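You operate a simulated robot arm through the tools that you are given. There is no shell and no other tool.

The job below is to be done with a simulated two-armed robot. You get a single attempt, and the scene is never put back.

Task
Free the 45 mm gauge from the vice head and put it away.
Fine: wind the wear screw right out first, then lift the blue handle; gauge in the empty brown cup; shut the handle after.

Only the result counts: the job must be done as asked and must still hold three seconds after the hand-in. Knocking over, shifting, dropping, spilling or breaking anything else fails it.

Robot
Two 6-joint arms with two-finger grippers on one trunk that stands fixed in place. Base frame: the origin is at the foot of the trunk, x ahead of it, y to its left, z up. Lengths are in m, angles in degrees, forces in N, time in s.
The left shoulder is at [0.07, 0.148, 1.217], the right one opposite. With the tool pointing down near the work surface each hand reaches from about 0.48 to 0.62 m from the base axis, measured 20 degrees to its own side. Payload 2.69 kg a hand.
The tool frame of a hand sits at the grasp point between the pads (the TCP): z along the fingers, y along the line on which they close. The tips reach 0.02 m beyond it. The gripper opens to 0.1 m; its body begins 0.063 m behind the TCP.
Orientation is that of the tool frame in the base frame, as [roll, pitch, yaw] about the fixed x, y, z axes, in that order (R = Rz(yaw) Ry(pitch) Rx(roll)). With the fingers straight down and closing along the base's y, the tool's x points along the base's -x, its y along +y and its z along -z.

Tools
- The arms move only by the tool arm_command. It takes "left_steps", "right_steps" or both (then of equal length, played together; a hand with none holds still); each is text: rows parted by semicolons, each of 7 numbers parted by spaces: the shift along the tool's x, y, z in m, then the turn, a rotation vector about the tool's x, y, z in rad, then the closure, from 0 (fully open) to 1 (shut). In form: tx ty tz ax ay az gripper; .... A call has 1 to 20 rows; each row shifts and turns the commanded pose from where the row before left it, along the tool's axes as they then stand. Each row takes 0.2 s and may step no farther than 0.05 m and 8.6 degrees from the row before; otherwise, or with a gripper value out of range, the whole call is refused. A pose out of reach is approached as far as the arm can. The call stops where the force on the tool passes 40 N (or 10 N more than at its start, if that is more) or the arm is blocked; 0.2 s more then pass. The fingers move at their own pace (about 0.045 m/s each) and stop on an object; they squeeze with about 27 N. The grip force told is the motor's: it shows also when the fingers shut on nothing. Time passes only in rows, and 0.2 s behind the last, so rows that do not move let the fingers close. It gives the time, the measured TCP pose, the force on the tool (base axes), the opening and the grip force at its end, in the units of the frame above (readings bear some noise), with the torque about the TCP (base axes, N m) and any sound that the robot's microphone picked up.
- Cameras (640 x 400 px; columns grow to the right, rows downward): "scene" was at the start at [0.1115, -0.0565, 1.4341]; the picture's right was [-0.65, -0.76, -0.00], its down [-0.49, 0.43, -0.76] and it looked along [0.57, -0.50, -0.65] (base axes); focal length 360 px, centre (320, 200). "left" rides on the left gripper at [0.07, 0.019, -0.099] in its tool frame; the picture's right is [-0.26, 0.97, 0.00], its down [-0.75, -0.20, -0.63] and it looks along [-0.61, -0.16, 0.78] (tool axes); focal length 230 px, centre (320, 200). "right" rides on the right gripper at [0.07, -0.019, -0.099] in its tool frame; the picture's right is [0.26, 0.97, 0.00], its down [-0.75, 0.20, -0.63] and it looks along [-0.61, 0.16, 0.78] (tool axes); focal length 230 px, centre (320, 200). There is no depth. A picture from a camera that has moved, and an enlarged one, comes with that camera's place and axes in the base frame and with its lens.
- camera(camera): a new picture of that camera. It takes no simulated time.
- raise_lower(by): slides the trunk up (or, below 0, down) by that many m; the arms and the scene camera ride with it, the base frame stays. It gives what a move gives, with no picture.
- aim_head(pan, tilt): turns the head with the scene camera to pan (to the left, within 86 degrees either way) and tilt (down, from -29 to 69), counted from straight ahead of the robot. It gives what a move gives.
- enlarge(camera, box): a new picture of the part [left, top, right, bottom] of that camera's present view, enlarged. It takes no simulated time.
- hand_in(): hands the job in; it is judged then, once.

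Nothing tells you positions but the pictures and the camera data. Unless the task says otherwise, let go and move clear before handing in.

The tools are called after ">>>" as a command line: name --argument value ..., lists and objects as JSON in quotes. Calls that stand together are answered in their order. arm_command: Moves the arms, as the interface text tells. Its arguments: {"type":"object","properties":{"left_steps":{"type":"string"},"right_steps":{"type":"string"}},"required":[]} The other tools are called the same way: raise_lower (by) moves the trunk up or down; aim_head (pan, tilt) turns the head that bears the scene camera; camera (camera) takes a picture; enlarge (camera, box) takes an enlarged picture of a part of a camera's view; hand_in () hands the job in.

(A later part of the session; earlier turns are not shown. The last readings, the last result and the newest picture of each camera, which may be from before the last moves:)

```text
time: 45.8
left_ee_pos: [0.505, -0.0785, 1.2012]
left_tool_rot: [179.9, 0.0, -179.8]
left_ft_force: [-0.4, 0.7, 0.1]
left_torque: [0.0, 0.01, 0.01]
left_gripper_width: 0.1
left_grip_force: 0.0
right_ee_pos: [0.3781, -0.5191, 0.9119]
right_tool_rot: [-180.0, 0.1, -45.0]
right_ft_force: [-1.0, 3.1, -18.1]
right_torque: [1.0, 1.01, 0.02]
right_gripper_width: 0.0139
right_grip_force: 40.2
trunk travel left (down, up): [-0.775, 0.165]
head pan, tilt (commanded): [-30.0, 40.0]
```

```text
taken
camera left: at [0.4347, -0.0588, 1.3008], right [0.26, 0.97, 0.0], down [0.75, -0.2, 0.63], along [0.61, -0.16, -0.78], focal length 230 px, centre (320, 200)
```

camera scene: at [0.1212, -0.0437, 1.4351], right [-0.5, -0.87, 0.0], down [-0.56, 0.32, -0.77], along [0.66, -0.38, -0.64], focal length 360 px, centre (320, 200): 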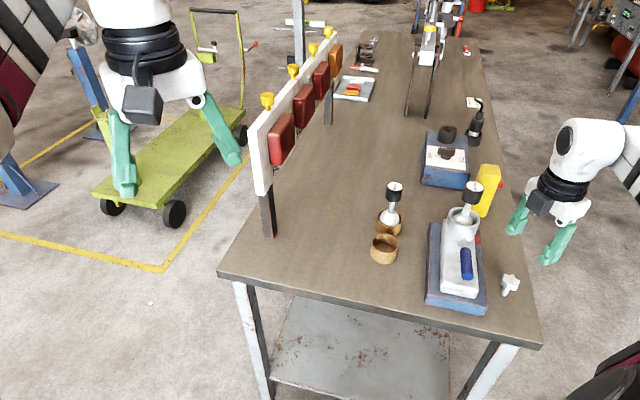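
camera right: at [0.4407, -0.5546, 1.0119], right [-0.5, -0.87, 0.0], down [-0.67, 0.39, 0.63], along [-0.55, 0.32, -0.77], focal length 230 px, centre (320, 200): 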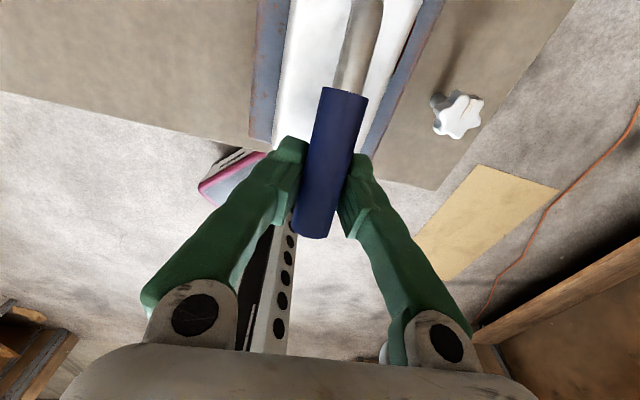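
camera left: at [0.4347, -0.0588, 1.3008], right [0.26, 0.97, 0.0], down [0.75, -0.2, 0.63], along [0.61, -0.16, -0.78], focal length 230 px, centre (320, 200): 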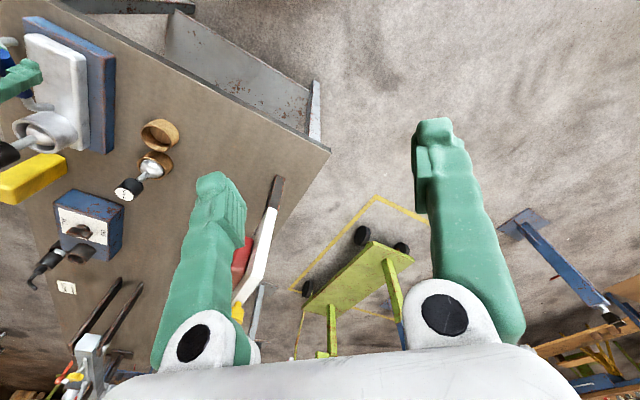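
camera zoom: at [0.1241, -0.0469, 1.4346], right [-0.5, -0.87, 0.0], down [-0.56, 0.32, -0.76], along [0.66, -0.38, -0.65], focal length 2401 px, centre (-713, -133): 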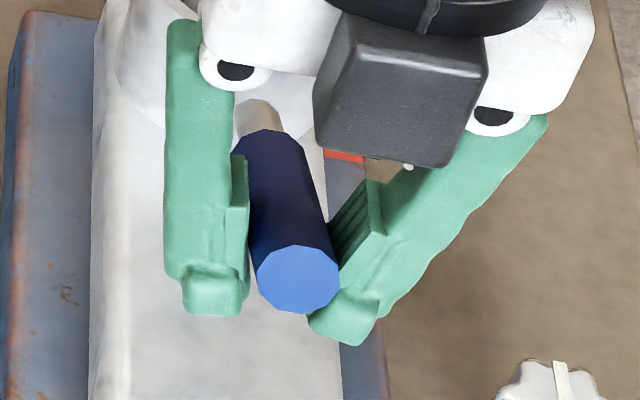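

The handle end has risen from z=0.8945 to 0.924, about 15° up, with the fingers pinched snugly beneath it, which works as a lift. I'll continue along the arc.

>>> arm_command --right_steps "0.0045 0 -0.0067 0 0 0 1; 0.0049 0 -0.0064 0 0 0 1; 0.0056 0 -0.0058 0 0 0 1; 0.0059 0 -0.0054 0 0 0 1"

>>> enlarge --camera "right" --box '[260, 70, 400, 250]'

>>> enlarge --camera "scene" --box '[420, 170, 540, 320]'

```text
time: 46.8
left_ee_pos: [0.5047, -0.0784, 1.2017]
left_tool_rot: [179.9, 0.0, -179.9]
left_ft_force: [-1.2, 0.7, 0.3]
left_torque: [0.02, 0.03, -0.03]
left_gripper_width: 0.1004
left_grip_force: 0.1
right_ee_pos: [0.3927, -0.5325, 0.9359]
right_tool_rot: [179.8, 0.2, -45.0]
right_ft_force: [0.7, 4.8, -19.6]
right_torque: [0.93, 0.94, 0.0]
right_gripper_width: 0.0133
right_grip_force: 40.0
trunk travel left (down, up): [-0.775, 0.165]
head pan, tilt (commanded): [-30.0, 40.0]
```

```text
2.22 times, centred on (330, 160) of right
camera zoom: at [0.4548, -0.5687, 1.0362], right [-0.5, -0.87, 0.0], down [-0.67, 0.39, 0.63], along [-0.55, 0.32, -0.77], focal length 511 px, centre (298, 289)
```

zoom: 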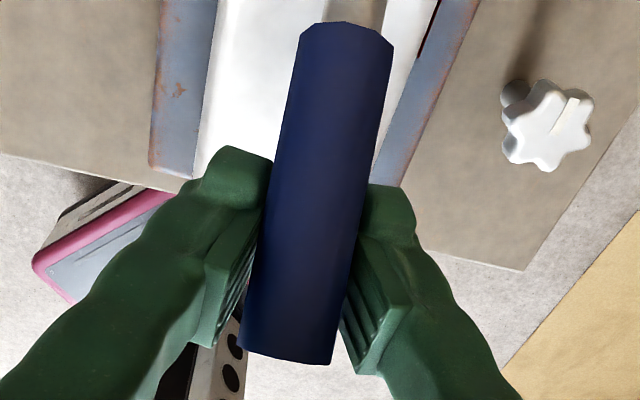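

```text
2.67 times, centred on (480, 245) of scene
camera zoom: at [0.1247, -0.0472, 1.4347], right [-0.5, -0.87, 0.0], down [-0.56, 0.32, -0.76], along [0.66, -0.38, -0.65], focal length 961 px, centre (-107, 80)
```

zoom: 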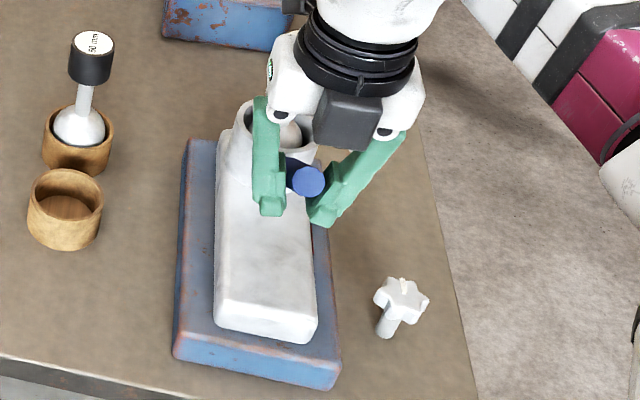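

It's rising smoothly, about 35° now, with no collision near the gauge. I'll continue another 20°.

>>> arm_command --right_steps "0.0064 0 -0.0049 0 0 0 1; 0.0069 0 -0.0044 0 0 0 1; 0.0071 0 -0.0037 0 0 0 1; 0.0075 0 -0.0031 0 0 0 1"

>>> enlarge --camera "right" --box '[240, 50, 420, 270]'

>>> enlarge --camera "scene" --box '[420, 130, 540, 280]'

```text
time: 47.5
left_ee_pos: [0.5035, -0.0776, 1.2014]
left_tool_rot: [180.0, 0.0, -179.9]
left_ft_force: [0.1, -0.3, 0.8]
left_torque: [0.02, 0.0, 0.0]
left_gripper_width: 0.1001
left_grip_force: 0.0
right_ee_pos: [0.3998, -0.5405, 0.9468]
right_tool_rot: [179.8, 0.8, -45.0]
right_ft_force: [-2.8, 4.1, -10.9]
right_torque: [-0.59, -0.4, -0.06]
right_gripper_width: 0.0124
right_grip_force: 39.0
trunk travel left (down, up): [-0.775, 0.165]
head pan, tilt (commanded): [-30.0, 40.0]
stopped in row 3 (right hand): the force on the tool passed its limit at 45 N (the readings are from after the stop); the commanded pose is now the measured one
```

```text
1.82 times, centred on (330, 160) of right
camera zoom: at [0.4637, -0.5774, 1.045], right [-0.5, -0.87, 0.0], down [-0.66, 0.38, 0.64], along [-0.55, 0.32, -0.77], focal length 418 px, centre (302, 273)
```

zoom: 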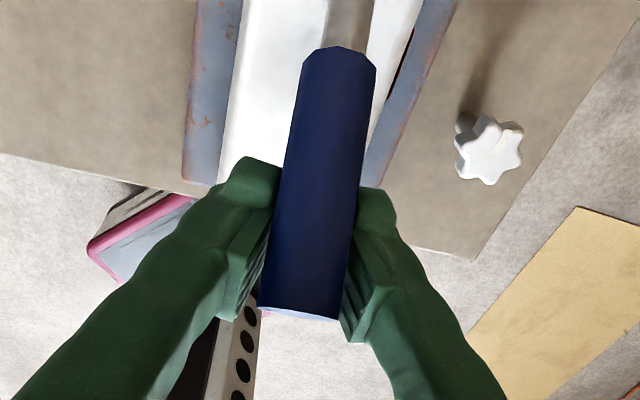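

```text
2.67 times, centred on (480, 205) of scene
camera zoom: at [0.1232, -0.0458, 1.4352], right [-0.5, -0.87, 0.0], down [-0.56, 0.32, -0.76], along [0.66, -0.38, -0.64], focal length 961 px, centre (-107, 187)
```

zoom: 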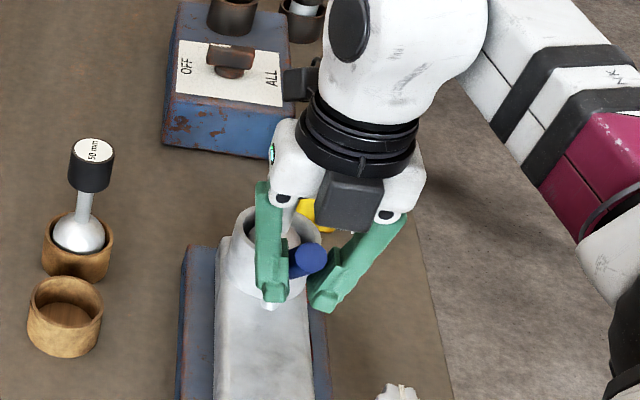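

The lift stopped at 45 N with the handle about 45-50° up, and there's no sign of contact with the gauge. I'll nudge it a little further along the arc to see whether this is the handle's own end stop.

>>> arm_command --right_steps "0.002 0 -0.0015 0 0 0 1; 0.002 0 -0.0015 0 0 0 1"

>>> enlarge --camera "right" --box '[240, 50, 420, 270]'

>>> camera --camera "right"

>>> enlarge --camera "left" --box '[0, 0, 130, 180]'

```text
time: 48.1
left_ee_pos: [0.5033, -0.0766, 1.2033]
left_tool_rot: [179.9, 0.2, -180.0]
left_ft_force: [-0.7, -0.2, 0.6]
left_torque: [0.04, 0.0, -0.01]
left_gripper_width: 0.1
left_grip_force: 0.0
right_ee_pos: [0.4008, -0.5413, 0.9462]
right_tool_rot: [179.9, 1.4, -44.9]
right_ft_force: [-3.1, 3.3, -8.8]
right_torque: [-0.62, -0.57, -0.01]
right_gripper_width: 0.0119
right_grip_force: 39.0
trunk travel left (down, up): [-0.775, 0.165]
head pan, tilt (commanded): [-30.0, 40.0]
stopped in row 2 (right hand): the force on the tool passed its limit at 42 N (the readings are from after the stop); the commanded pose is now the measured one
```

```text
1.82 times, centred on (330, 160) of right
camera zoom: at [0.4644, -0.578, 1.0443], right [-0.5, -0.87, 0.0], down [-0.66, 0.38, 0.65], along [-0.56, 0.33, -0.76], focal length 418 px, centre (302, 273)
```

zoom: 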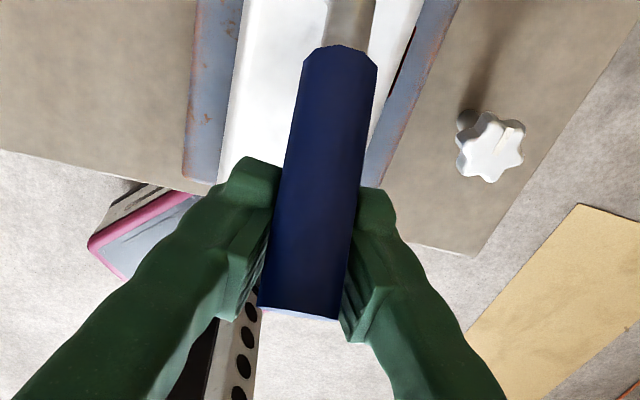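

```text
taken
camera right: at [0.4644, -0.578, 1.0443], right [-0.5, -0.87, 0.0], down [-0.66, 0.38, 0.65], along [-0.56, 0.33, -0.76], focal length 230 px, centre (320, 200)
```

right: 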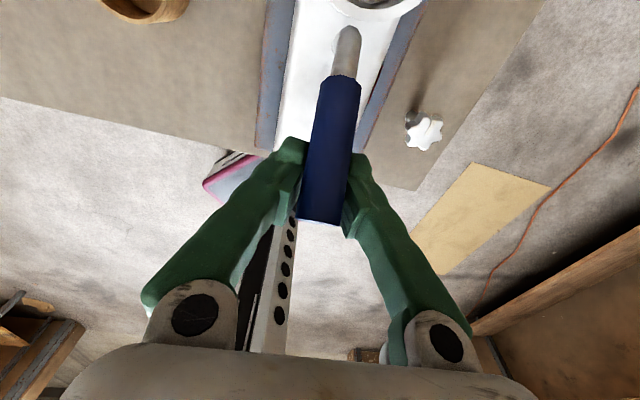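

```text
2.22 times, centred on (65, 90) of left
camera zoom: at [0.4326, -0.057, 1.3023], right [0.26, 0.97, 0.0], down [0.75, -0.2, 0.63], along [0.61, -0.16, -0.78], focal length 511 px, centre (887, 444)
```

zoom: 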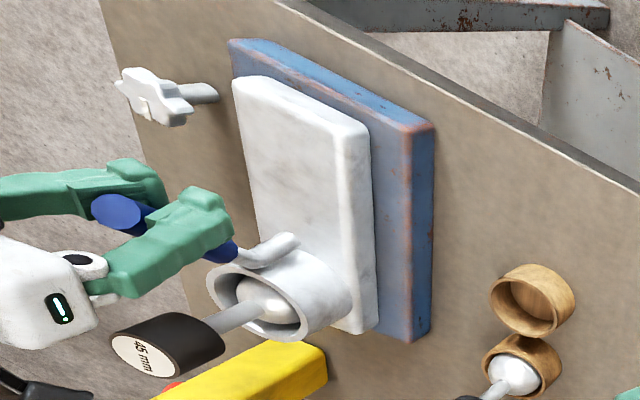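

The handle barely moved against 42 N, so it's at its end stop, roughly 55° up, and the gauge is untouched. I'll open the fingers and see whether it stays up by itself.

>>> arm_command --right_steps "0 0 0 0 0 0 0.5; 0 0 0 0 0 0 0.5; 0 0 0 0 0 0 0.5; 0 0 0 0 0 0 0.5"

>>> camera --camera "right"

>>> enlarge --camera "left" --box '[0, 0, 130, 180]'

```text
time: 49.1
left_ee_pos: [0.5032, -0.0758, 1.2032]
left_tool_rot: [-180.0, 0.3, -179.8]
left_ft_force: [0.0, 0.7, 0.0]
left_torque: [0.01, -0.03, -0.02]
left_gripper_width: 0.1
left_grip_force: 0.1
right_ee_pos: [0.3995, -0.5403, 0.9477]
right_tool_rot: [179.9, 1.3, -44.9]
right_ft_force: [0.2, 0.9, -1.0]
right_torque: [-0.02, 0.0, 0.05]
right_gripper_width: 0.0501
right_grip_force: 0.1
trunk travel left (down, up): [-0.775, 0.165]
head pan, tilt (commanded): [-30.0, 40.0]
```

```text
taken
camera right: at [0.4644, -0.5773, 1.046], right [-0.5, -0.87, 0.0], down [-0.66, 0.38, 0.65], along [-0.56, 0.33, -0.76], focal length 230 px, centre (320, 200)
```

right: 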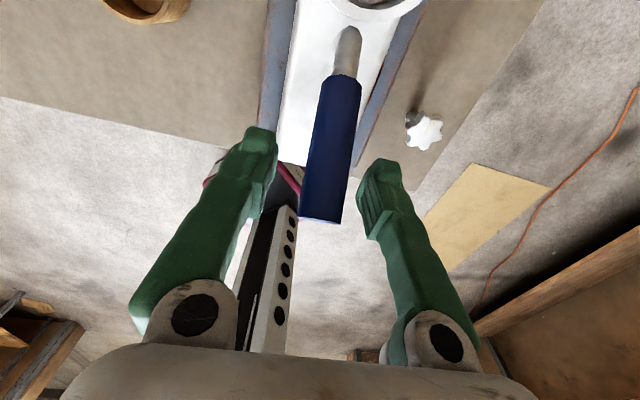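

```text
2.22 times, centred on (65, 90) of left
camera zoom: at [0.4321, -0.0558, 1.3021], right [0.26, 0.97, 0.0], down [0.75, -0.2, 0.63], along [0.61, -0.16, -0.78], focal length 511 px, centre (887, 444)
```

zoom: 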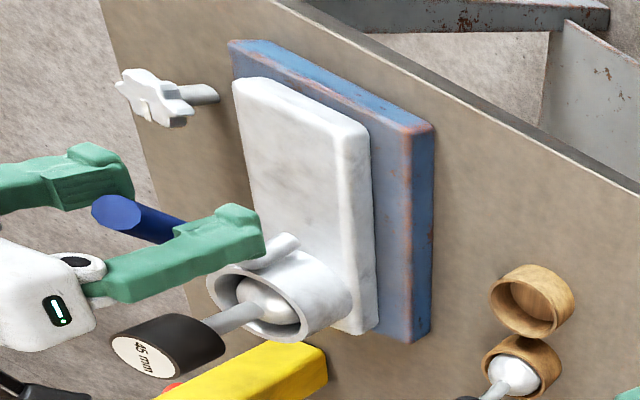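

The handle stays up on its own. I'll withdraw straight upward and look at the vice again.

>>> arm_command --right_steps "0 0 -0.04 0 0 0 0.5; 0 0 -0.045 0 0 0 0.5; 0 0 -0.045 0.0017 0.0227 0 0.5"

>>> camera --camera "right"

>>> camera --camera "scene"

>>> enlarge --camera "scene" --box '[420, 150, 540, 300]'

>>> enlarge --camera "left" --box '[0, 0, 130, 180]'

```text
time: 50.0
left_ee_pos: [0.5021, -0.0756, 1.2037]
left_tool_rot: [-179.9, 0.1, -179.8]
left_ft_force: [0.1, -0.3, 0.7]
left_torque: [-0.04, -0.03, 0.02]
left_gripper_width: 0.0997
left_grip_force: 0.1
right_ee_pos: [0.4027, -0.5422, 1.0756]
right_tool_rot: [-180.0, -0.1, -45.0]
right_ft_force: [0.7, 0.1, 0.2]
right_torque: [-0.03, -0.03, -0.01]
right_gripper_width: 0.0501
right_grip_force: 0.0
trunk travel left (down, up): [-0.775, 0.165]
head pan, tilt (commanded): [-30.0, 40.0]
```

```text
taken
camera right: at [0.4652, -0.5772, 1.1761], right [-0.5, -0.87, 0.0], down [-0.67, 0.39, 0.63], along [-0.54, 0.31, -0.78], focal length 230 px, centre (320, 200)
```

right: 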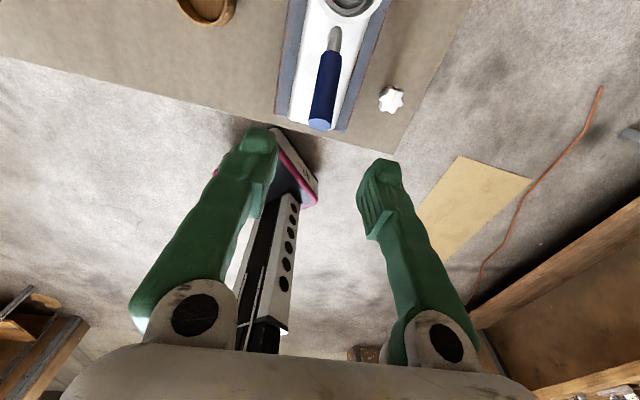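

```text
taken
camera scene: at [0.1206, -0.0427, 1.4352], right [-0.5, -0.87, 0.0], down [-0.56, 0.32, -0.77], along [0.66, -0.38, -0.64], focal length 360 px, centre (320, 200)
```

scene: 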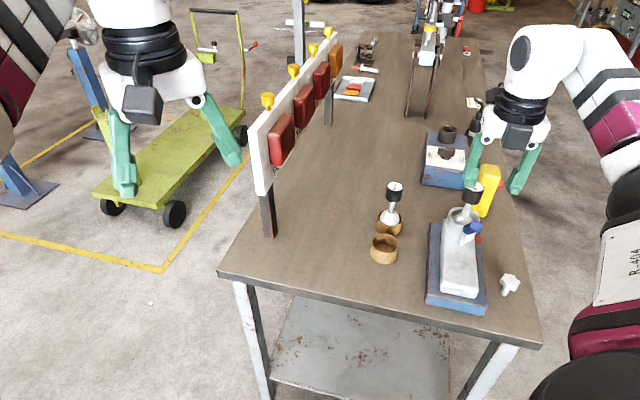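

```text
2.67 times, centred on (480, 225) of scene
camera zoom: at [0.1206, -0.0427, 1.4352], right [-0.5, -0.87, 0.0], down [-0.56, 0.32, -0.77], along [0.66, -0.38, -0.64], focal length 961 px, centre (-107, 133)
```

zoom: 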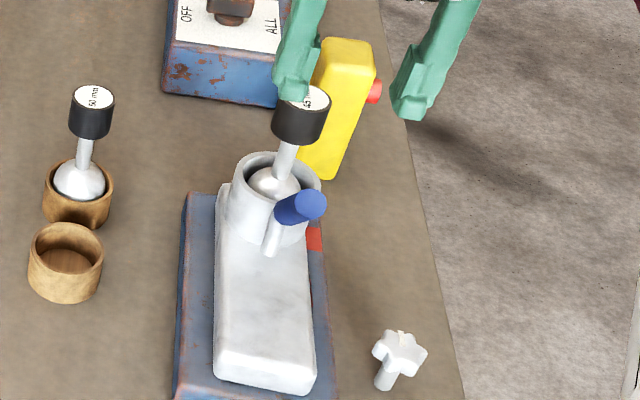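

```text
2.22 times, centred on (65, 90) of left
camera zoom: at [0.4315, -0.0551, 1.3023], right [0.26, 0.97, 0.0], down [0.75, -0.2, 0.63], along [0.61, -0.16, -0.77], focal length 511 px, centre (887, 444)
```

zoom: 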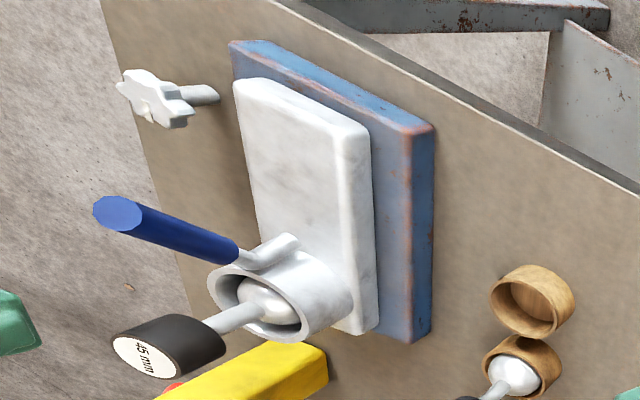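

The handle is up and stays there, and the gauge is undisturbed in its cup. Now I'll bring the open right hand above the gauge, high enough to clear its cap (top near z≈0.97-0.98), and measure from there.

>>> arm_command --right_steps "0.032 0.0007 0 0 0 0 0.2; 0.032 0.0007 0 0 0 0 0.2; 0.032 0.0007 0 0 0 0 0.2"

>>> camera --camera "right"

>>> camera --camera "scene"

```text
time: 50.8
left_ee_pos: [0.5029, -0.0743, 1.2047]
left_tool_rot: [-179.9, 0.2, -179.8]
left_ft_force: [-0.2, -0.2, -0.2]
left_torque: [-0.06, 0.02, -0.01]
left_gripper_width: 0.0999
left_grip_force: 0.0
right_ee_pos: [0.4481, -0.5884, 1.076]
right_tool_rot: [-180.0, -0.1, -44.7]
right_ft_force: [0.1, -0.1, -0.5]
right_torque: [0.04, 0.0, 0.01]
right_gripper_width: 0.0797
right_grip_force: 0.1
right hand out of reach, approached as far as the arm can: row 3
trunk travel left (down, up): [-0.775, 0.165]
head pan, tilt (commanded): [-30.0, 40.0]
```

```text
taken
camera right: at [0.5117, -0.6228, 1.1759], right [-0.5, -0.87, 0.0], down [-0.67, 0.39, 0.63], along [-0.55, 0.31, -0.78], focal length 230 px, centre (320, 200)
```

right: 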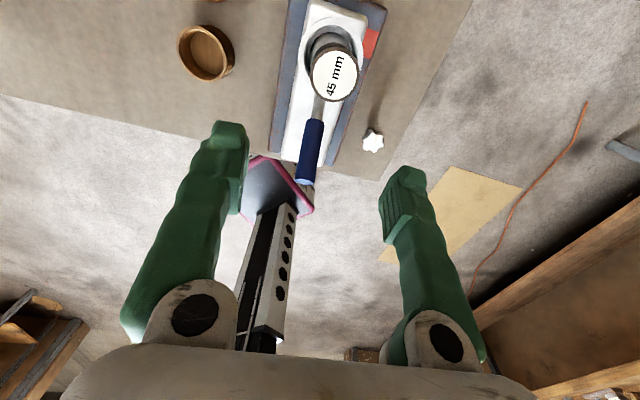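

```text
taken
camera scene: at [0.1201, -0.0428, 1.4353], right [-0.5, -0.87, 0.0], down [-0.56, 0.32, -0.77], along [0.66, -0.38, -0.64], focal length 360 px, centre (320, 200)
```

scene: 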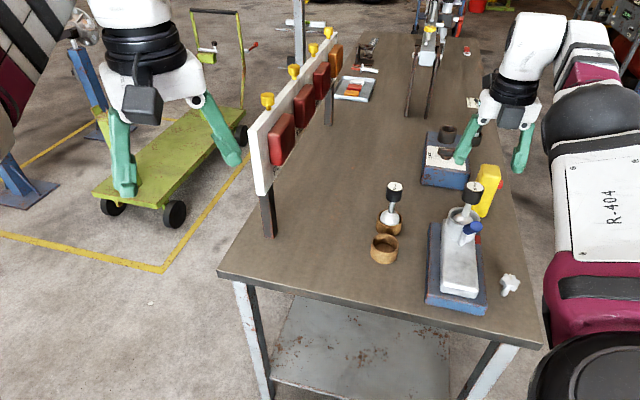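

The gauge is at about (0.474, -0.614) with its cap top near z=0.969, about 4 cm beyond what the right arm reaches with the tool upright. I'll tip the tool about 17° outward to extend the reach; the fingers will still close horizontally across the cap.

>>> arm_command --right_steps "-0.01 0 0 0 0 0 0.2; 0 0 0 0 0.1499 0 0.2; 0 0 0 0 0.1499 0 0.2"

```text
time: 51.5
left_ee_pos: [0.5017, -0.0764, 1.2047]
left_tool_rot: [180.0, 0.2, -179.8]
left_ft_force: [-0.6, -0.2, 0.0]
left_torque: [-0.01, -0.02, 0.03]
left_gripper_width: 0.1001
left_grip_force: 0.0
right_ee_pos: [0.4387, -0.582, 1.0771]
right_tool_rot: [-179.9, -17.4, -45.1]
right_ft_force: [-0.5, 0.4, 0.8]
right_torque: [0.04, -0.03, -0.06]
right_gripper_width: 0.0801
right_grip_force: 0.1
trunk travel left (down, up): [-0.775, 0.165]
head pan, tilt (commanded): [-30.0, 40.0]
```

The tilt was reached without trouble. Now I'll move forward over the gauge.

>>> arm_command --right_steps "0.0227 -0.001 0.0071 0 0 0 0.2; 0.0227 -0.001 0.0071 0 0 0 0.2"

>>> camera --camera "right"

>>> enlarge --camera "scene" --box '[420, 110, 540, 260]'

```text
time: 52.1
left_ee_pos: [0.5037, -0.0752, 1.2044]
left_tool_rot: [179.9, 0.1, -179.8]
left_ft_force: [0.1, 0.3, -0.4]
left_torque: [-0.01, -0.01, -0.02]
left_gripper_width: 0.0999
left_grip_force: 0.0
right_ee_pos: [0.4804, -0.613, 1.0758]
right_tool_rot: [-180.0, -17.2, -44.9]
right_ft_force: [0.7, -0.3, -0.3]
right_torque: [-0.03, 0.01, 0.03]
right_gripper_width: 0.08
right_grip_force: 0.1
trunk travel left (down, up): [-0.775, 0.165]
head pan, tilt (commanded): [-30.0, 40.0]
```

```text
taken
camera right: at [0.5202, -0.626, 1.1913], right [-0.51, -0.86, 0.08], down [-0.78, 0.5, 0.38], along [-0.36, 0.13, -0.92], focal length 230 px, centre (320, 200)
```

right: 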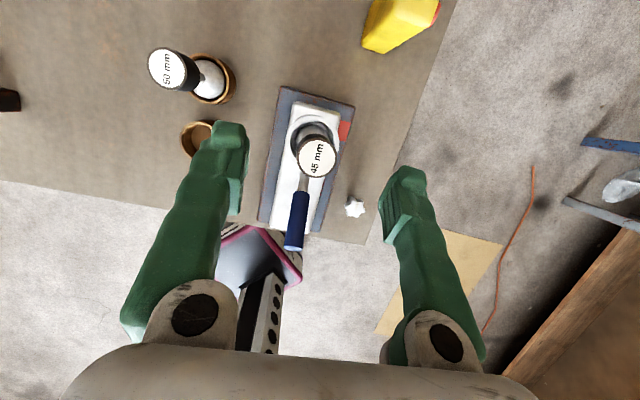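

```text
2.67 times, centred on (480, 185) of scene
camera zoom: at [0.1227, -0.0434, 1.435], right [-0.5, -0.87, 0.0], down [-0.56, 0.32, -0.77], along [0.66, -0.38, -0.64], focal length 961 px, centre (-107, 240)
```

zoom: 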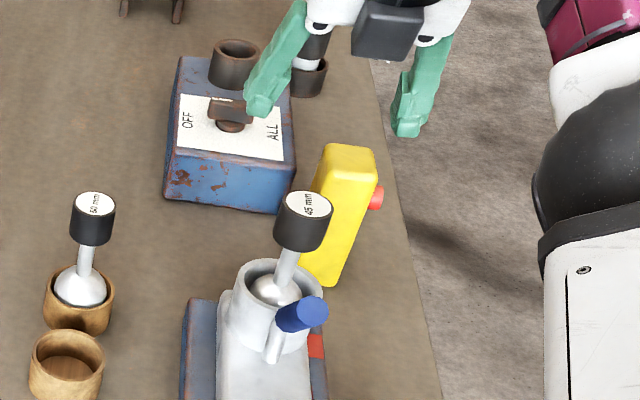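

The gauge's cap shows at (0.473, -0.6146), about 7 mm from the tool axis. I'll correct that while descending partway, then recheck.

>>> arm_command --right_steps "-0.0133 0.0026 0.0388 0 0 0 0.2; -0.0133 0.0026 0.0388 0 0 0 0.2"

>>> camera --camera "right"

>>> enlarge --camera "scene" --box '[420, 110, 540, 260]'

```text
time: 52.8
left_ee_pos: [0.5021, -0.0774, 1.2027]
left_tool_rot: [-179.9, 0.1, -179.9]
left_ft_force: [-0.4, -0.1, 0.0]
left_torque: [0.0, -0.02, -0.02]
left_gripper_width: 0.1001
left_grip_force: 0.0
right_ee_pos: [0.4719, -0.6144, 0.9868]
right_tool_rot: [180.0, -17.3, -44.9]
right_ft_force: [0.2, 0.0, 0.3]
right_torque: [-0.01, -0.01, 0.03]
right_gripper_width: 0.0801
right_grip_force: 0.1
trunk travel left (down, up): [-0.775, 0.165]
head pan, tilt (commanded): [-30.0, 40.0]
```

```text
taken
camera right: at [0.5124, -0.6274, 1.104], right [-0.51, -0.86, 0.08], down [-0.78, 0.5, 0.38], along [-0.36, 0.13, -0.92], focal length 230 px, centre (320, 200)
```

right: 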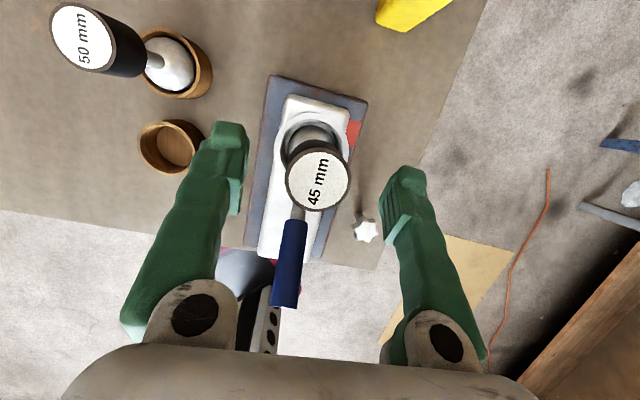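

```text
2.67 times, centred on (480, 185) of scene
camera zoom: at [0.1223, -0.0454, 1.435], right [-0.5, -0.87, 0.0], down [-0.56, 0.32, -0.77], along [0.66, -0.38, -0.64], focal length 961 px, centre (-107, 240)
```

zoom: 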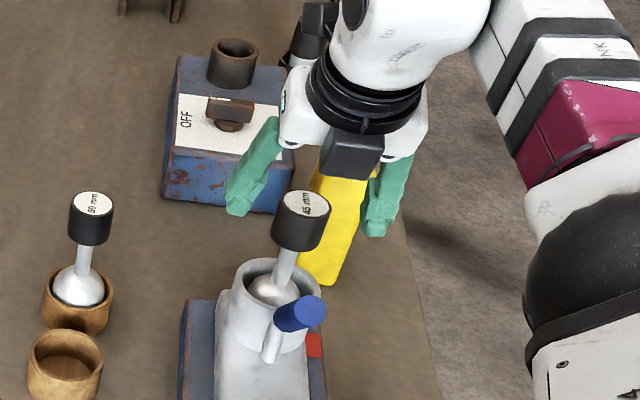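

The tool axis now coincides with the gauge within about 1-2 mm. I'll go down the last 35 mm around the cap and close.

>>> arm_command --right_steps "-0.0052 0 0.0167 0 0 0 0.2; -0.0052 0 0.0167 0 0 0 0.2"

>>> camera --camera "right"

>>> enlarge --camera "scene" --box '[420, 110, 540, 260]'

>>> enlarge --camera "left" --box '[0, 40, 130, 220]'

```text
time: 53.4
left_ee_pos: [0.5026, -0.0763, 1.2023]
left_tool_rot: [-180.0, 0.1, -179.9]
left_ft_force: [-0.3, -0.7, -0.4]
left_torque: [0.03, 0.0, 0.0]
left_gripper_width: 0.0999
left_grip_force: 0.0
right_ee_pos: [0.4724, -0.6151, 0.9552]
right_tool_rot: [-180.0, -17.1, -45.0]
right_ft_force: [-0.4, 0.4, 0.3]
right_torque: [0.0, -0.01, -0.02]
right_gripper_width: 0.0801
right_grip_force: 0.1
trunk travel left (down, up): [-0.775, 0.165]
head pan, tilt (commanded): [-30.0, 40.0]
```

```text
taken
camera right: at [0.5124, -0.6282, 1.0725], right [-0.51, -0.86, 0.08], down [-0.78, 0.5, 0.38], along [-0.36, 0.13, -0.92], focal length 230 px, centre (320, 200)
```

right: 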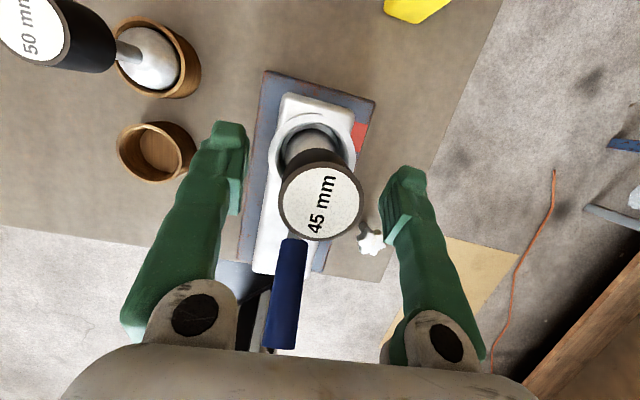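

```text
2.67 times, centred on (480, 185) of scene
camera zoom: at [0.1222, -0.0448, 1.435], right [-0.5, -0.87, 0.0], down [-0.56, 0.32, -0.77], along [0.66, -0.38, -0.64], focal length 961 px, centre (-107, 240)
```

zoom: 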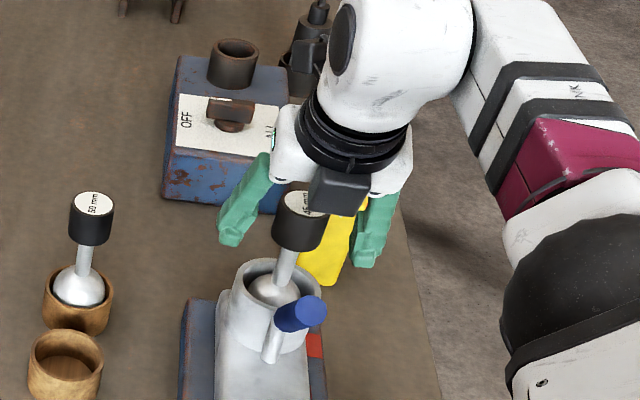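

```text
2.22 times, centred on (65, 130) of left
camera zoom: at [0.433, -0.057, 1.3017], right [0.26, 0.97, 0.0], down [0.75, -0.2, 0.63], along [0.61, -0.16, -0.78], focal length 511 px, centre (887, 356)
```

zoom: 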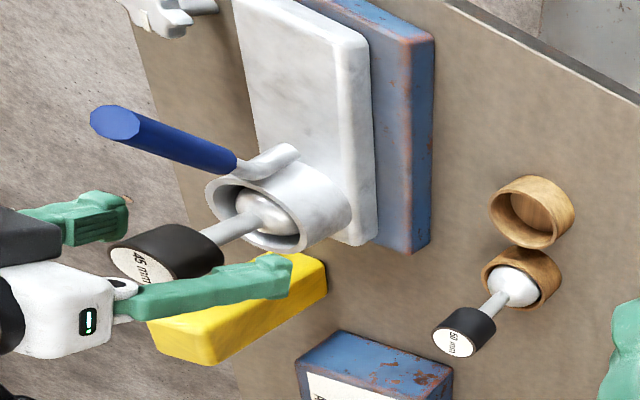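

The cap is centred between the fingers. I'll make a 4 mm trim toward the robot and close on the cap.

>>> arm_command --right_steps "-0.0038 0 0.002 0 0 0 0.2; 0 0 0 0 0 0 1; 0 0 0 0 0 0 1; 0 0 0 0 0 0 1; 0 0 0 0 0 0 1; 0 0 0 0 0 0 1"

>>> camera --camera "right"

>>> enlarge --camera "left" --box '[0, 40, 130, 220]'

```text
time: 54.8
left_ee_pos: [0.503, -0.076, 1.2035]
left_tool_rot: [-180.0, 0.1, -179.9]
left_ft_force: [0.3, -0.3, 0.7]
left_torque: [0.02, 0.0, 0.02]
left_gripper_width: 0.1
left_grip_force: 0.1
right_ee_pos: [0.4679, -0.6144, 0.954]
right_tool_rot: [-179.9, -17.2, -45.1]
right_ft_force: [-0.5, -1.3, 0.0]
right_torque: [-0.11, 0.06, -0.03]
right_gripper_width: 0.0359
right_grip_force: 27.1
trunk travel left (down, up): [-0.775, 0.165]
head pan, tilt (commanded): [-30.0, 40.0]
```

```text
taken
camera right: at [0.5085, -0.6262, 1.0706], right [-0.51, -0.86, 0.08], down [-0.78, 0.5, 0.38], along [-0.36, 0.13, -0.92], focal length 230 px, centre (320, 200)
```

right: 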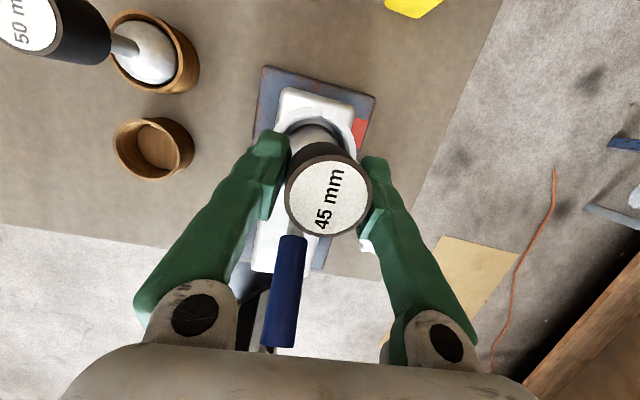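

```text
2.22 times, centred on (65, 130) of left
camera zoom: at [0.4323, -0.0567, 1.3019], right [0.26, 0.97, 0.0], down [0.75, -0.2, 0.63], along [0.61, -0.16, -0.78], focal length 511 px, centre (887, 356)
```

zoom: 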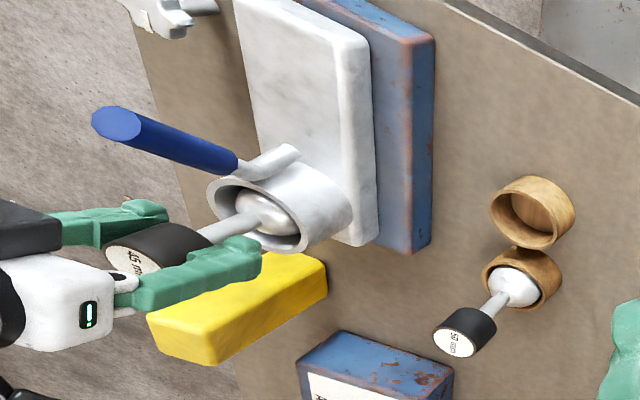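

The cap is held at 36 mm opening, but the closing fingers leaned the gauge about 4 mm sideways. I'll bring it back upright, then lift a few millimetres and check the force to see that it's really free.

>>> arm_command --right_steps "0 -0.004 0 0 0 0 1; 0.0009 0 -0.0029 0 0 0 1; 0.0009 0 -0.0029 0 0 0 1"

>>> camera --camera "right"

>>> enlarge --camera "left" --box '[0, 40, 130, 220]'

```text
time: 55.5
left_ee_pos: [0.5025, -0.0775, 1.2031]
left_tool_rot: [-179.9, 0.3, -179.8]
left_ft_force: [-0.5, 0.1, -0.1]
left_torque: [0.02, 0.02, 0.0]
left_gripper_width: 0.0999
left_grip_force: 0.0
right_ee_pos: [0.4717, -0.612, 0.9602]
right_tool_rot: [180.0, -17.1, -44.9]
right_ft_force: [-1.0, 0.3, -6.1]
right_torque: [0.02, -0.01, -0.02]
right_gripper_width: 0.033
right_grip_force: 26.9
trunk travel left (down, up): [-0.775, 0.165]
head pan, tilt (commanded): [-30.0, 40.0]
```

```text
taken
camera right: at [0.5116, -0.6252, 1.0767], right [-0.51, -0.86, 0.08], down [-0.78, 0.5, 0.38], along [-0.36, 0.13, -0.92], focal length 230 px, centre (320, 200)
```

right: 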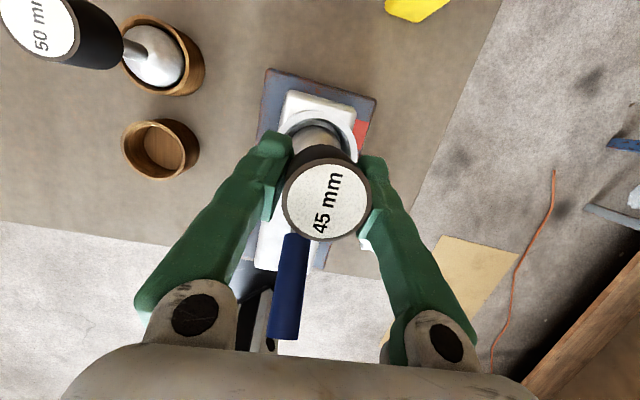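

```text
2.22 times, centred on (65, 130) of left
camera zoom: at [0.4331, -0.0575, 1.3017], right [0.26, 0.97, 0.0], down [0.75, -0.2, 0.63], along [0.61, -0.16, -0.78], focal length 511 px, centre (887, 356)
```

zoom: 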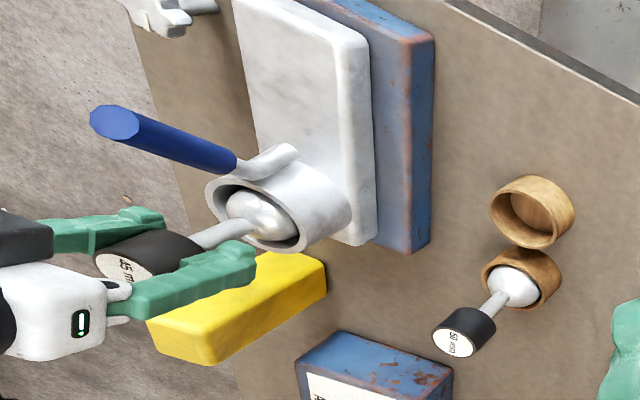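

The gauge seems to be rising, with a 6 N load, but the grip width changed from 36 to 33 mm. I'll look closely for slipping before lifting further.

>>> enlarge --camera "scene" --box '[430, 150, 510, 260]'

>>> enlarge --camera "right" --box '[230, 90, 420, 270]'

>>> enlarge --camera "left" --box '[20, 100, 80, 170]'

```text
3.64 times, centred on (470, 205) of scene
camera zoom: at [0.1223, -0.0453, 1.435], right [-0.5, -0.87, 0.0], down [-0.56, 0.32, -0.77], along [0.66, -0.38, -0.64], focal length 1310 px, centre (-226, 182)
```

zoom: 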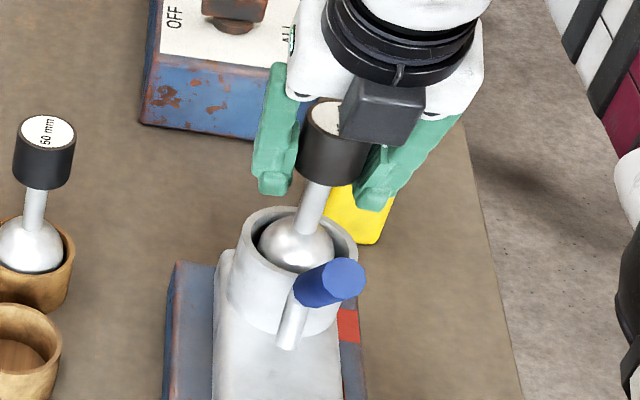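

```text
2.22 times, centred on (325, 180) of right
camera zoom: at [0.5116, -0.6252, 1.0767], right [-0.51, -0.86, 0.08], down [-0.78, 0.5, 0.38], along [-0.36, 0.13, -0.92], focal length 511 px, centre (309, 244)
```

zoom: 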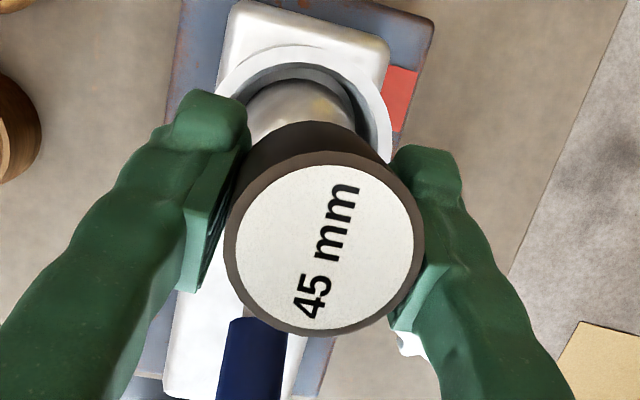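

```text
5.71 times, centred on (50, 135) of left
camera zoom: at [0.4331, -0.0575, 1.3017], right [0.26, 0.97, 0.0], down [0.75, -0.2, 0.63], along [0.61, -0.16, -0.78], focal length 1315 px, centre (1863, 571)
```

zoom: 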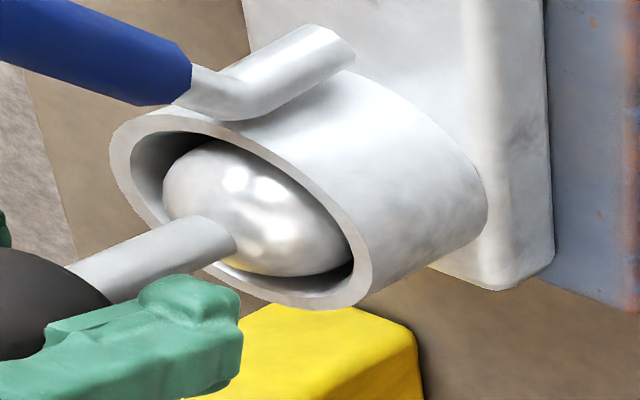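

The ball is visibly higher in the cup, so the gauge is free. I'll lift another 10 mm and check that the load and grip width hold steady.

>>> arm_command --right_steps "0.0015 0 -0.0048 0 0 0 1; 0.0015 0 -0.0048 0 0 0 1; 0 0 0 0 0 0 1"

>>> enlarge --camera "scene" --box '[430, 150, 510, 260]'

>>> enlarge --camera "left" --box '[20, 100, 80, 170]'

```text
time: 56.4
left_ee_pos: [0.5042, -0.0764, 1.2019]
left_tool_rot: [-179.9, 0.0, -179.9]
left_ft_force: [-0.7, 0.1, -0.2]
left_torque: [0.03, -0.02, 0.02]
left_gripper_width: 0.1001
left_grip_force: 0.1
right_ee_pos: [0.4711, -0.6127, 0.9707]
right_tool_rot: [179.9, -17.1, -44.9]
right_ft_force: [-0.1, -0.5, -5.5]
right_torque: [0.06, 0.03, 0.01]
right_gripper_width: 0.0329
right_grip_force: 26.8
trunk travel left (down, up): [-0.775, 0.165]
head pan, tilt (commanded): [-30.0, 40.0]
```

```text
3.64 times, centred on (470, 205) of scene
camera zoom: at [0.1229, -0.0455, 1.4349], right [-0.5, -0.87, 0.0], down [-0.56, 0.32, -0.76], along [0.66, -0.38, -0.64], focal length 1310 px, centre (-226, 182)
```

zoom: 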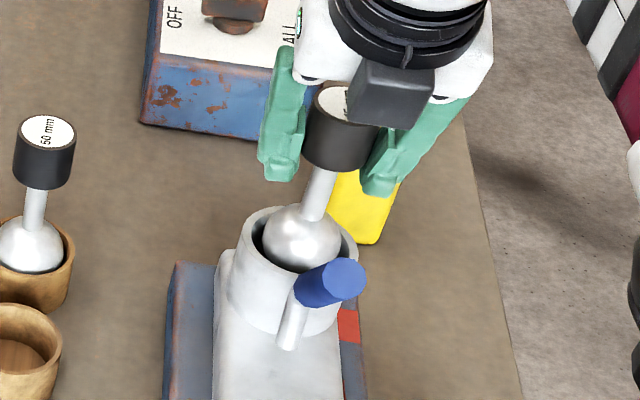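

```text
5.71 times, centred on (50, 135) of left
camera zoom: at [0.4336, -0.0577, 1.3015], right [0.26, 0.97, 0.0], down [0.75, -0.2, 0.63], along [0.61, -0.16, -0.78], focal length 1315 px, centre (1863, 571)
```

zoom: 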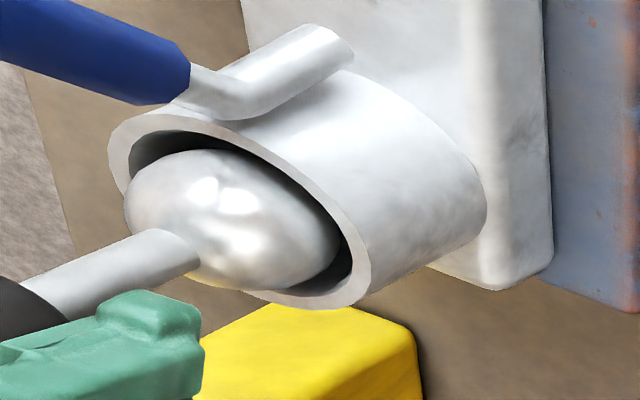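

The gauge is lifting cleanly with a steady 5.5 N load and stable grip. I'll raise it until the ball clears the vice cup, then check.

>>> arm_command --right_steps "0.0044 0 -0.0143 0 0 0 1; 0.0059 0 -0.0191 0 0 0 1; 0.0059 0 -0.0191 0 0 0 1; 0.0045 0 -0.0145 0 0 0 1"

>>> camera --camera "scene"

>>> enlarge --camera "left" --box '[0, 40, 200, 220]'

>>> camera --camera "right"

```text
time: 57.4
left_ee_pos: [0.504, -0.0761, 1.204]
left_tool_rot: [-179.9, 0.2, -179.9]
left_ft_force: [0.0, -0.6, -0.2]
left_torque: [0.0, -0.02, -0.02]
left_gripper_width: 0.0998
left_grip_force: 0.0
right_ee_pos: [0.4697, -0.612, 1.0398]
right_tool_rot: [180.0, -17.1, -44.9]
right_ft_force: [0.2, -0.5, -5.6]
right_torque: [0.0, 0.01, 0.01]
right_gripper_width: 0.0331
right_grip_force: 26.9
trunk travel left (down, up): [-0.775, 0.165]
head pan, tilt (commanded): [-30.0, 40.0]
```

```text
taken
camera scene: at [0.1222, -0.0449, 1.435], right [-0.5, -0.87, 0.0], down [-0.56, 0.32, -0.77], along [0.66, -0.38, -0.64], focal length 360 px, centre (320, 200)
```

scene: 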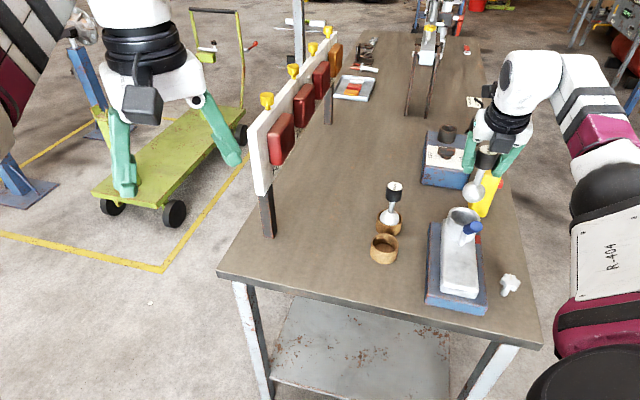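

```text
2.22 times, centred on (100, 130) of left
camera zoom: at [0.433, -0.0572, 1.3017], right [0.26, 0.97, 0.0], down [0.75, -0.2, 0.63], along [0.61, -0.16, -0.78], focal length 511 px, centre (809, 356)
```

zoom: 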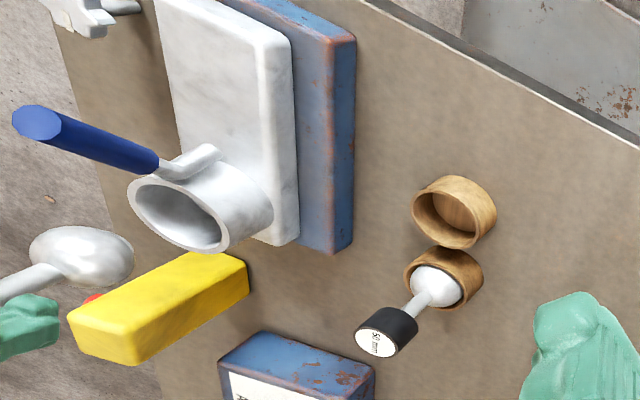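

```text
taken
camera right: at [0.5095, -0.625, 1.1568], right [-0.51, -0.86, 0.08], down [-0.78, 0.5, 0.38], along [-0.36, 0.13, -0.92], focal length 230 px, centre (320, 200)
```

right: 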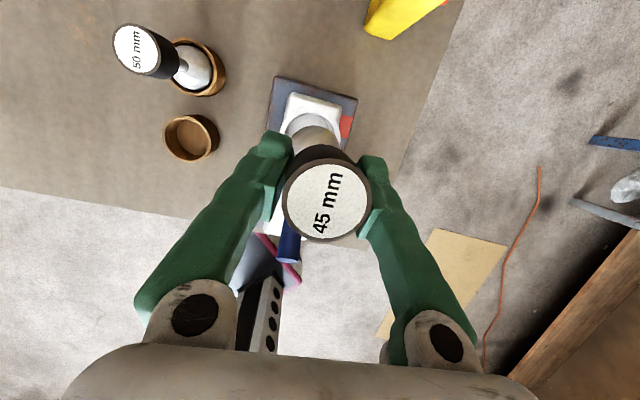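

The gauge is out of the vice and steady in the grip. I'll enlarge the views to measure the empty cup and the ball's position under the hand.

>>> enlarge --camera "right" --box '[150, 90, 240, 180]'

>>> enlarge --camera "scene" --box '[440, 120, 520, 220]'

>>> enlarge --camera "scene" --box '[355, 170, 425, 270]'

>>> enlarge --camera "left" --box '[120, 90, 200, 180]'

```text
4.44 times, centred on (195, 135) of right
camera zoom: at [0.5095, -0.625, 1.1568], right [-0.51, -0.86, 0.08], down [-0.78, 0.5, 0.38], along [-0.36, 0.13, -0.92], focal length 1022 px, centre (876, 489)
```

zoom: 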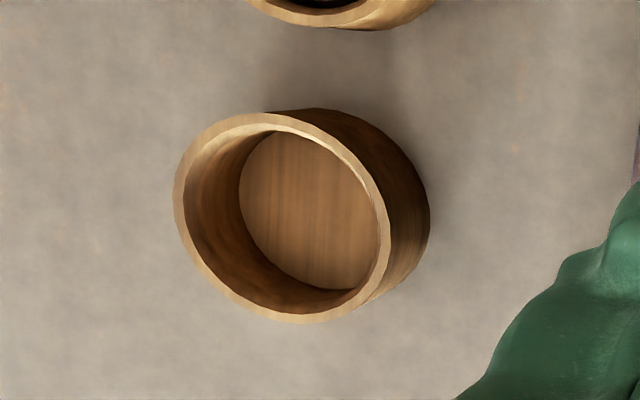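

```text
4.00 times, centred on (480, 170) of scene
camera zoom: at [0.1222, -0.0449, 1.435], right [-0.5, -0.87, 0.0], down [-0.56, 0.32, -0.77], along [0.66, -0.38, -0.64], focal length 1441 px, centre (-320, 320)
```

zoom: 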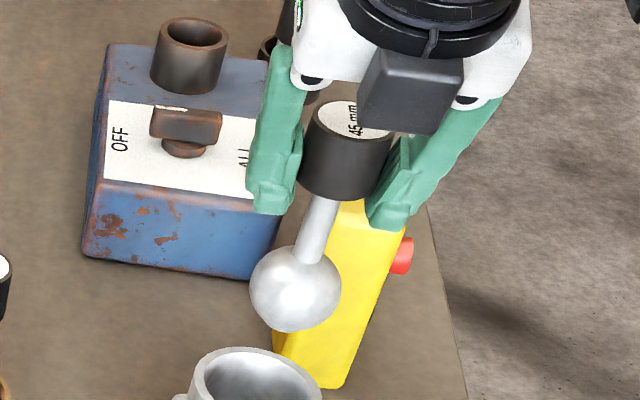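

```text
4.00 times, centred on (390, 220) of scene
camera zoom: at [0.1222, -0.0449, 1.435], right [-0.5, -0.87, 0.0], down [-0.56, 0.32, -0.77], along [0.66, -0.38, -0.64], focal length 1441 px, centre (40, 120)
```

zoom: 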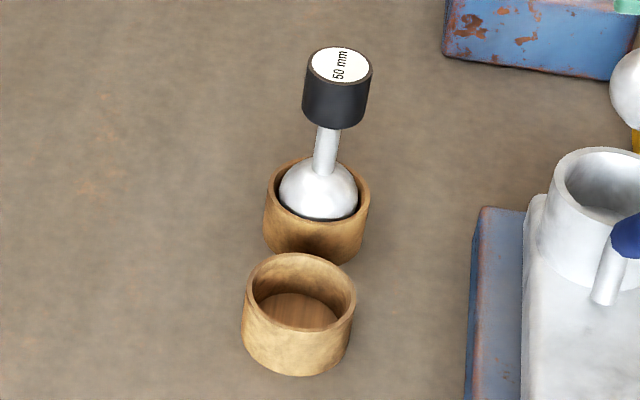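

```text
4.44 times, centred on (160, 135) of left
camera zoom: at [0.433, -0.0572, 1.3017], right [0.26, 0.97, 0.0], down [0.75, -0.2, 0.63], along [0.61, -0.16, -0.78], focal length 1022 px, centre (1031, 489)
```

zoom: 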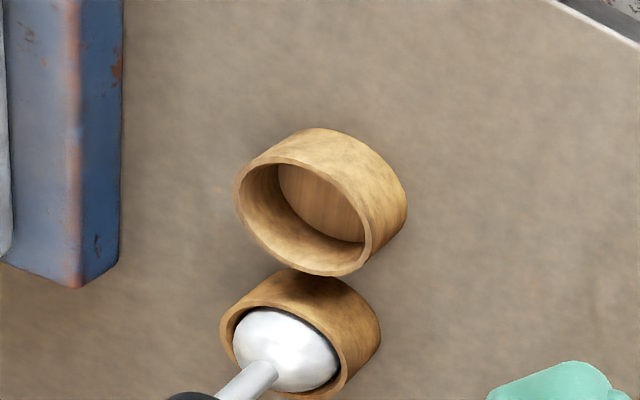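

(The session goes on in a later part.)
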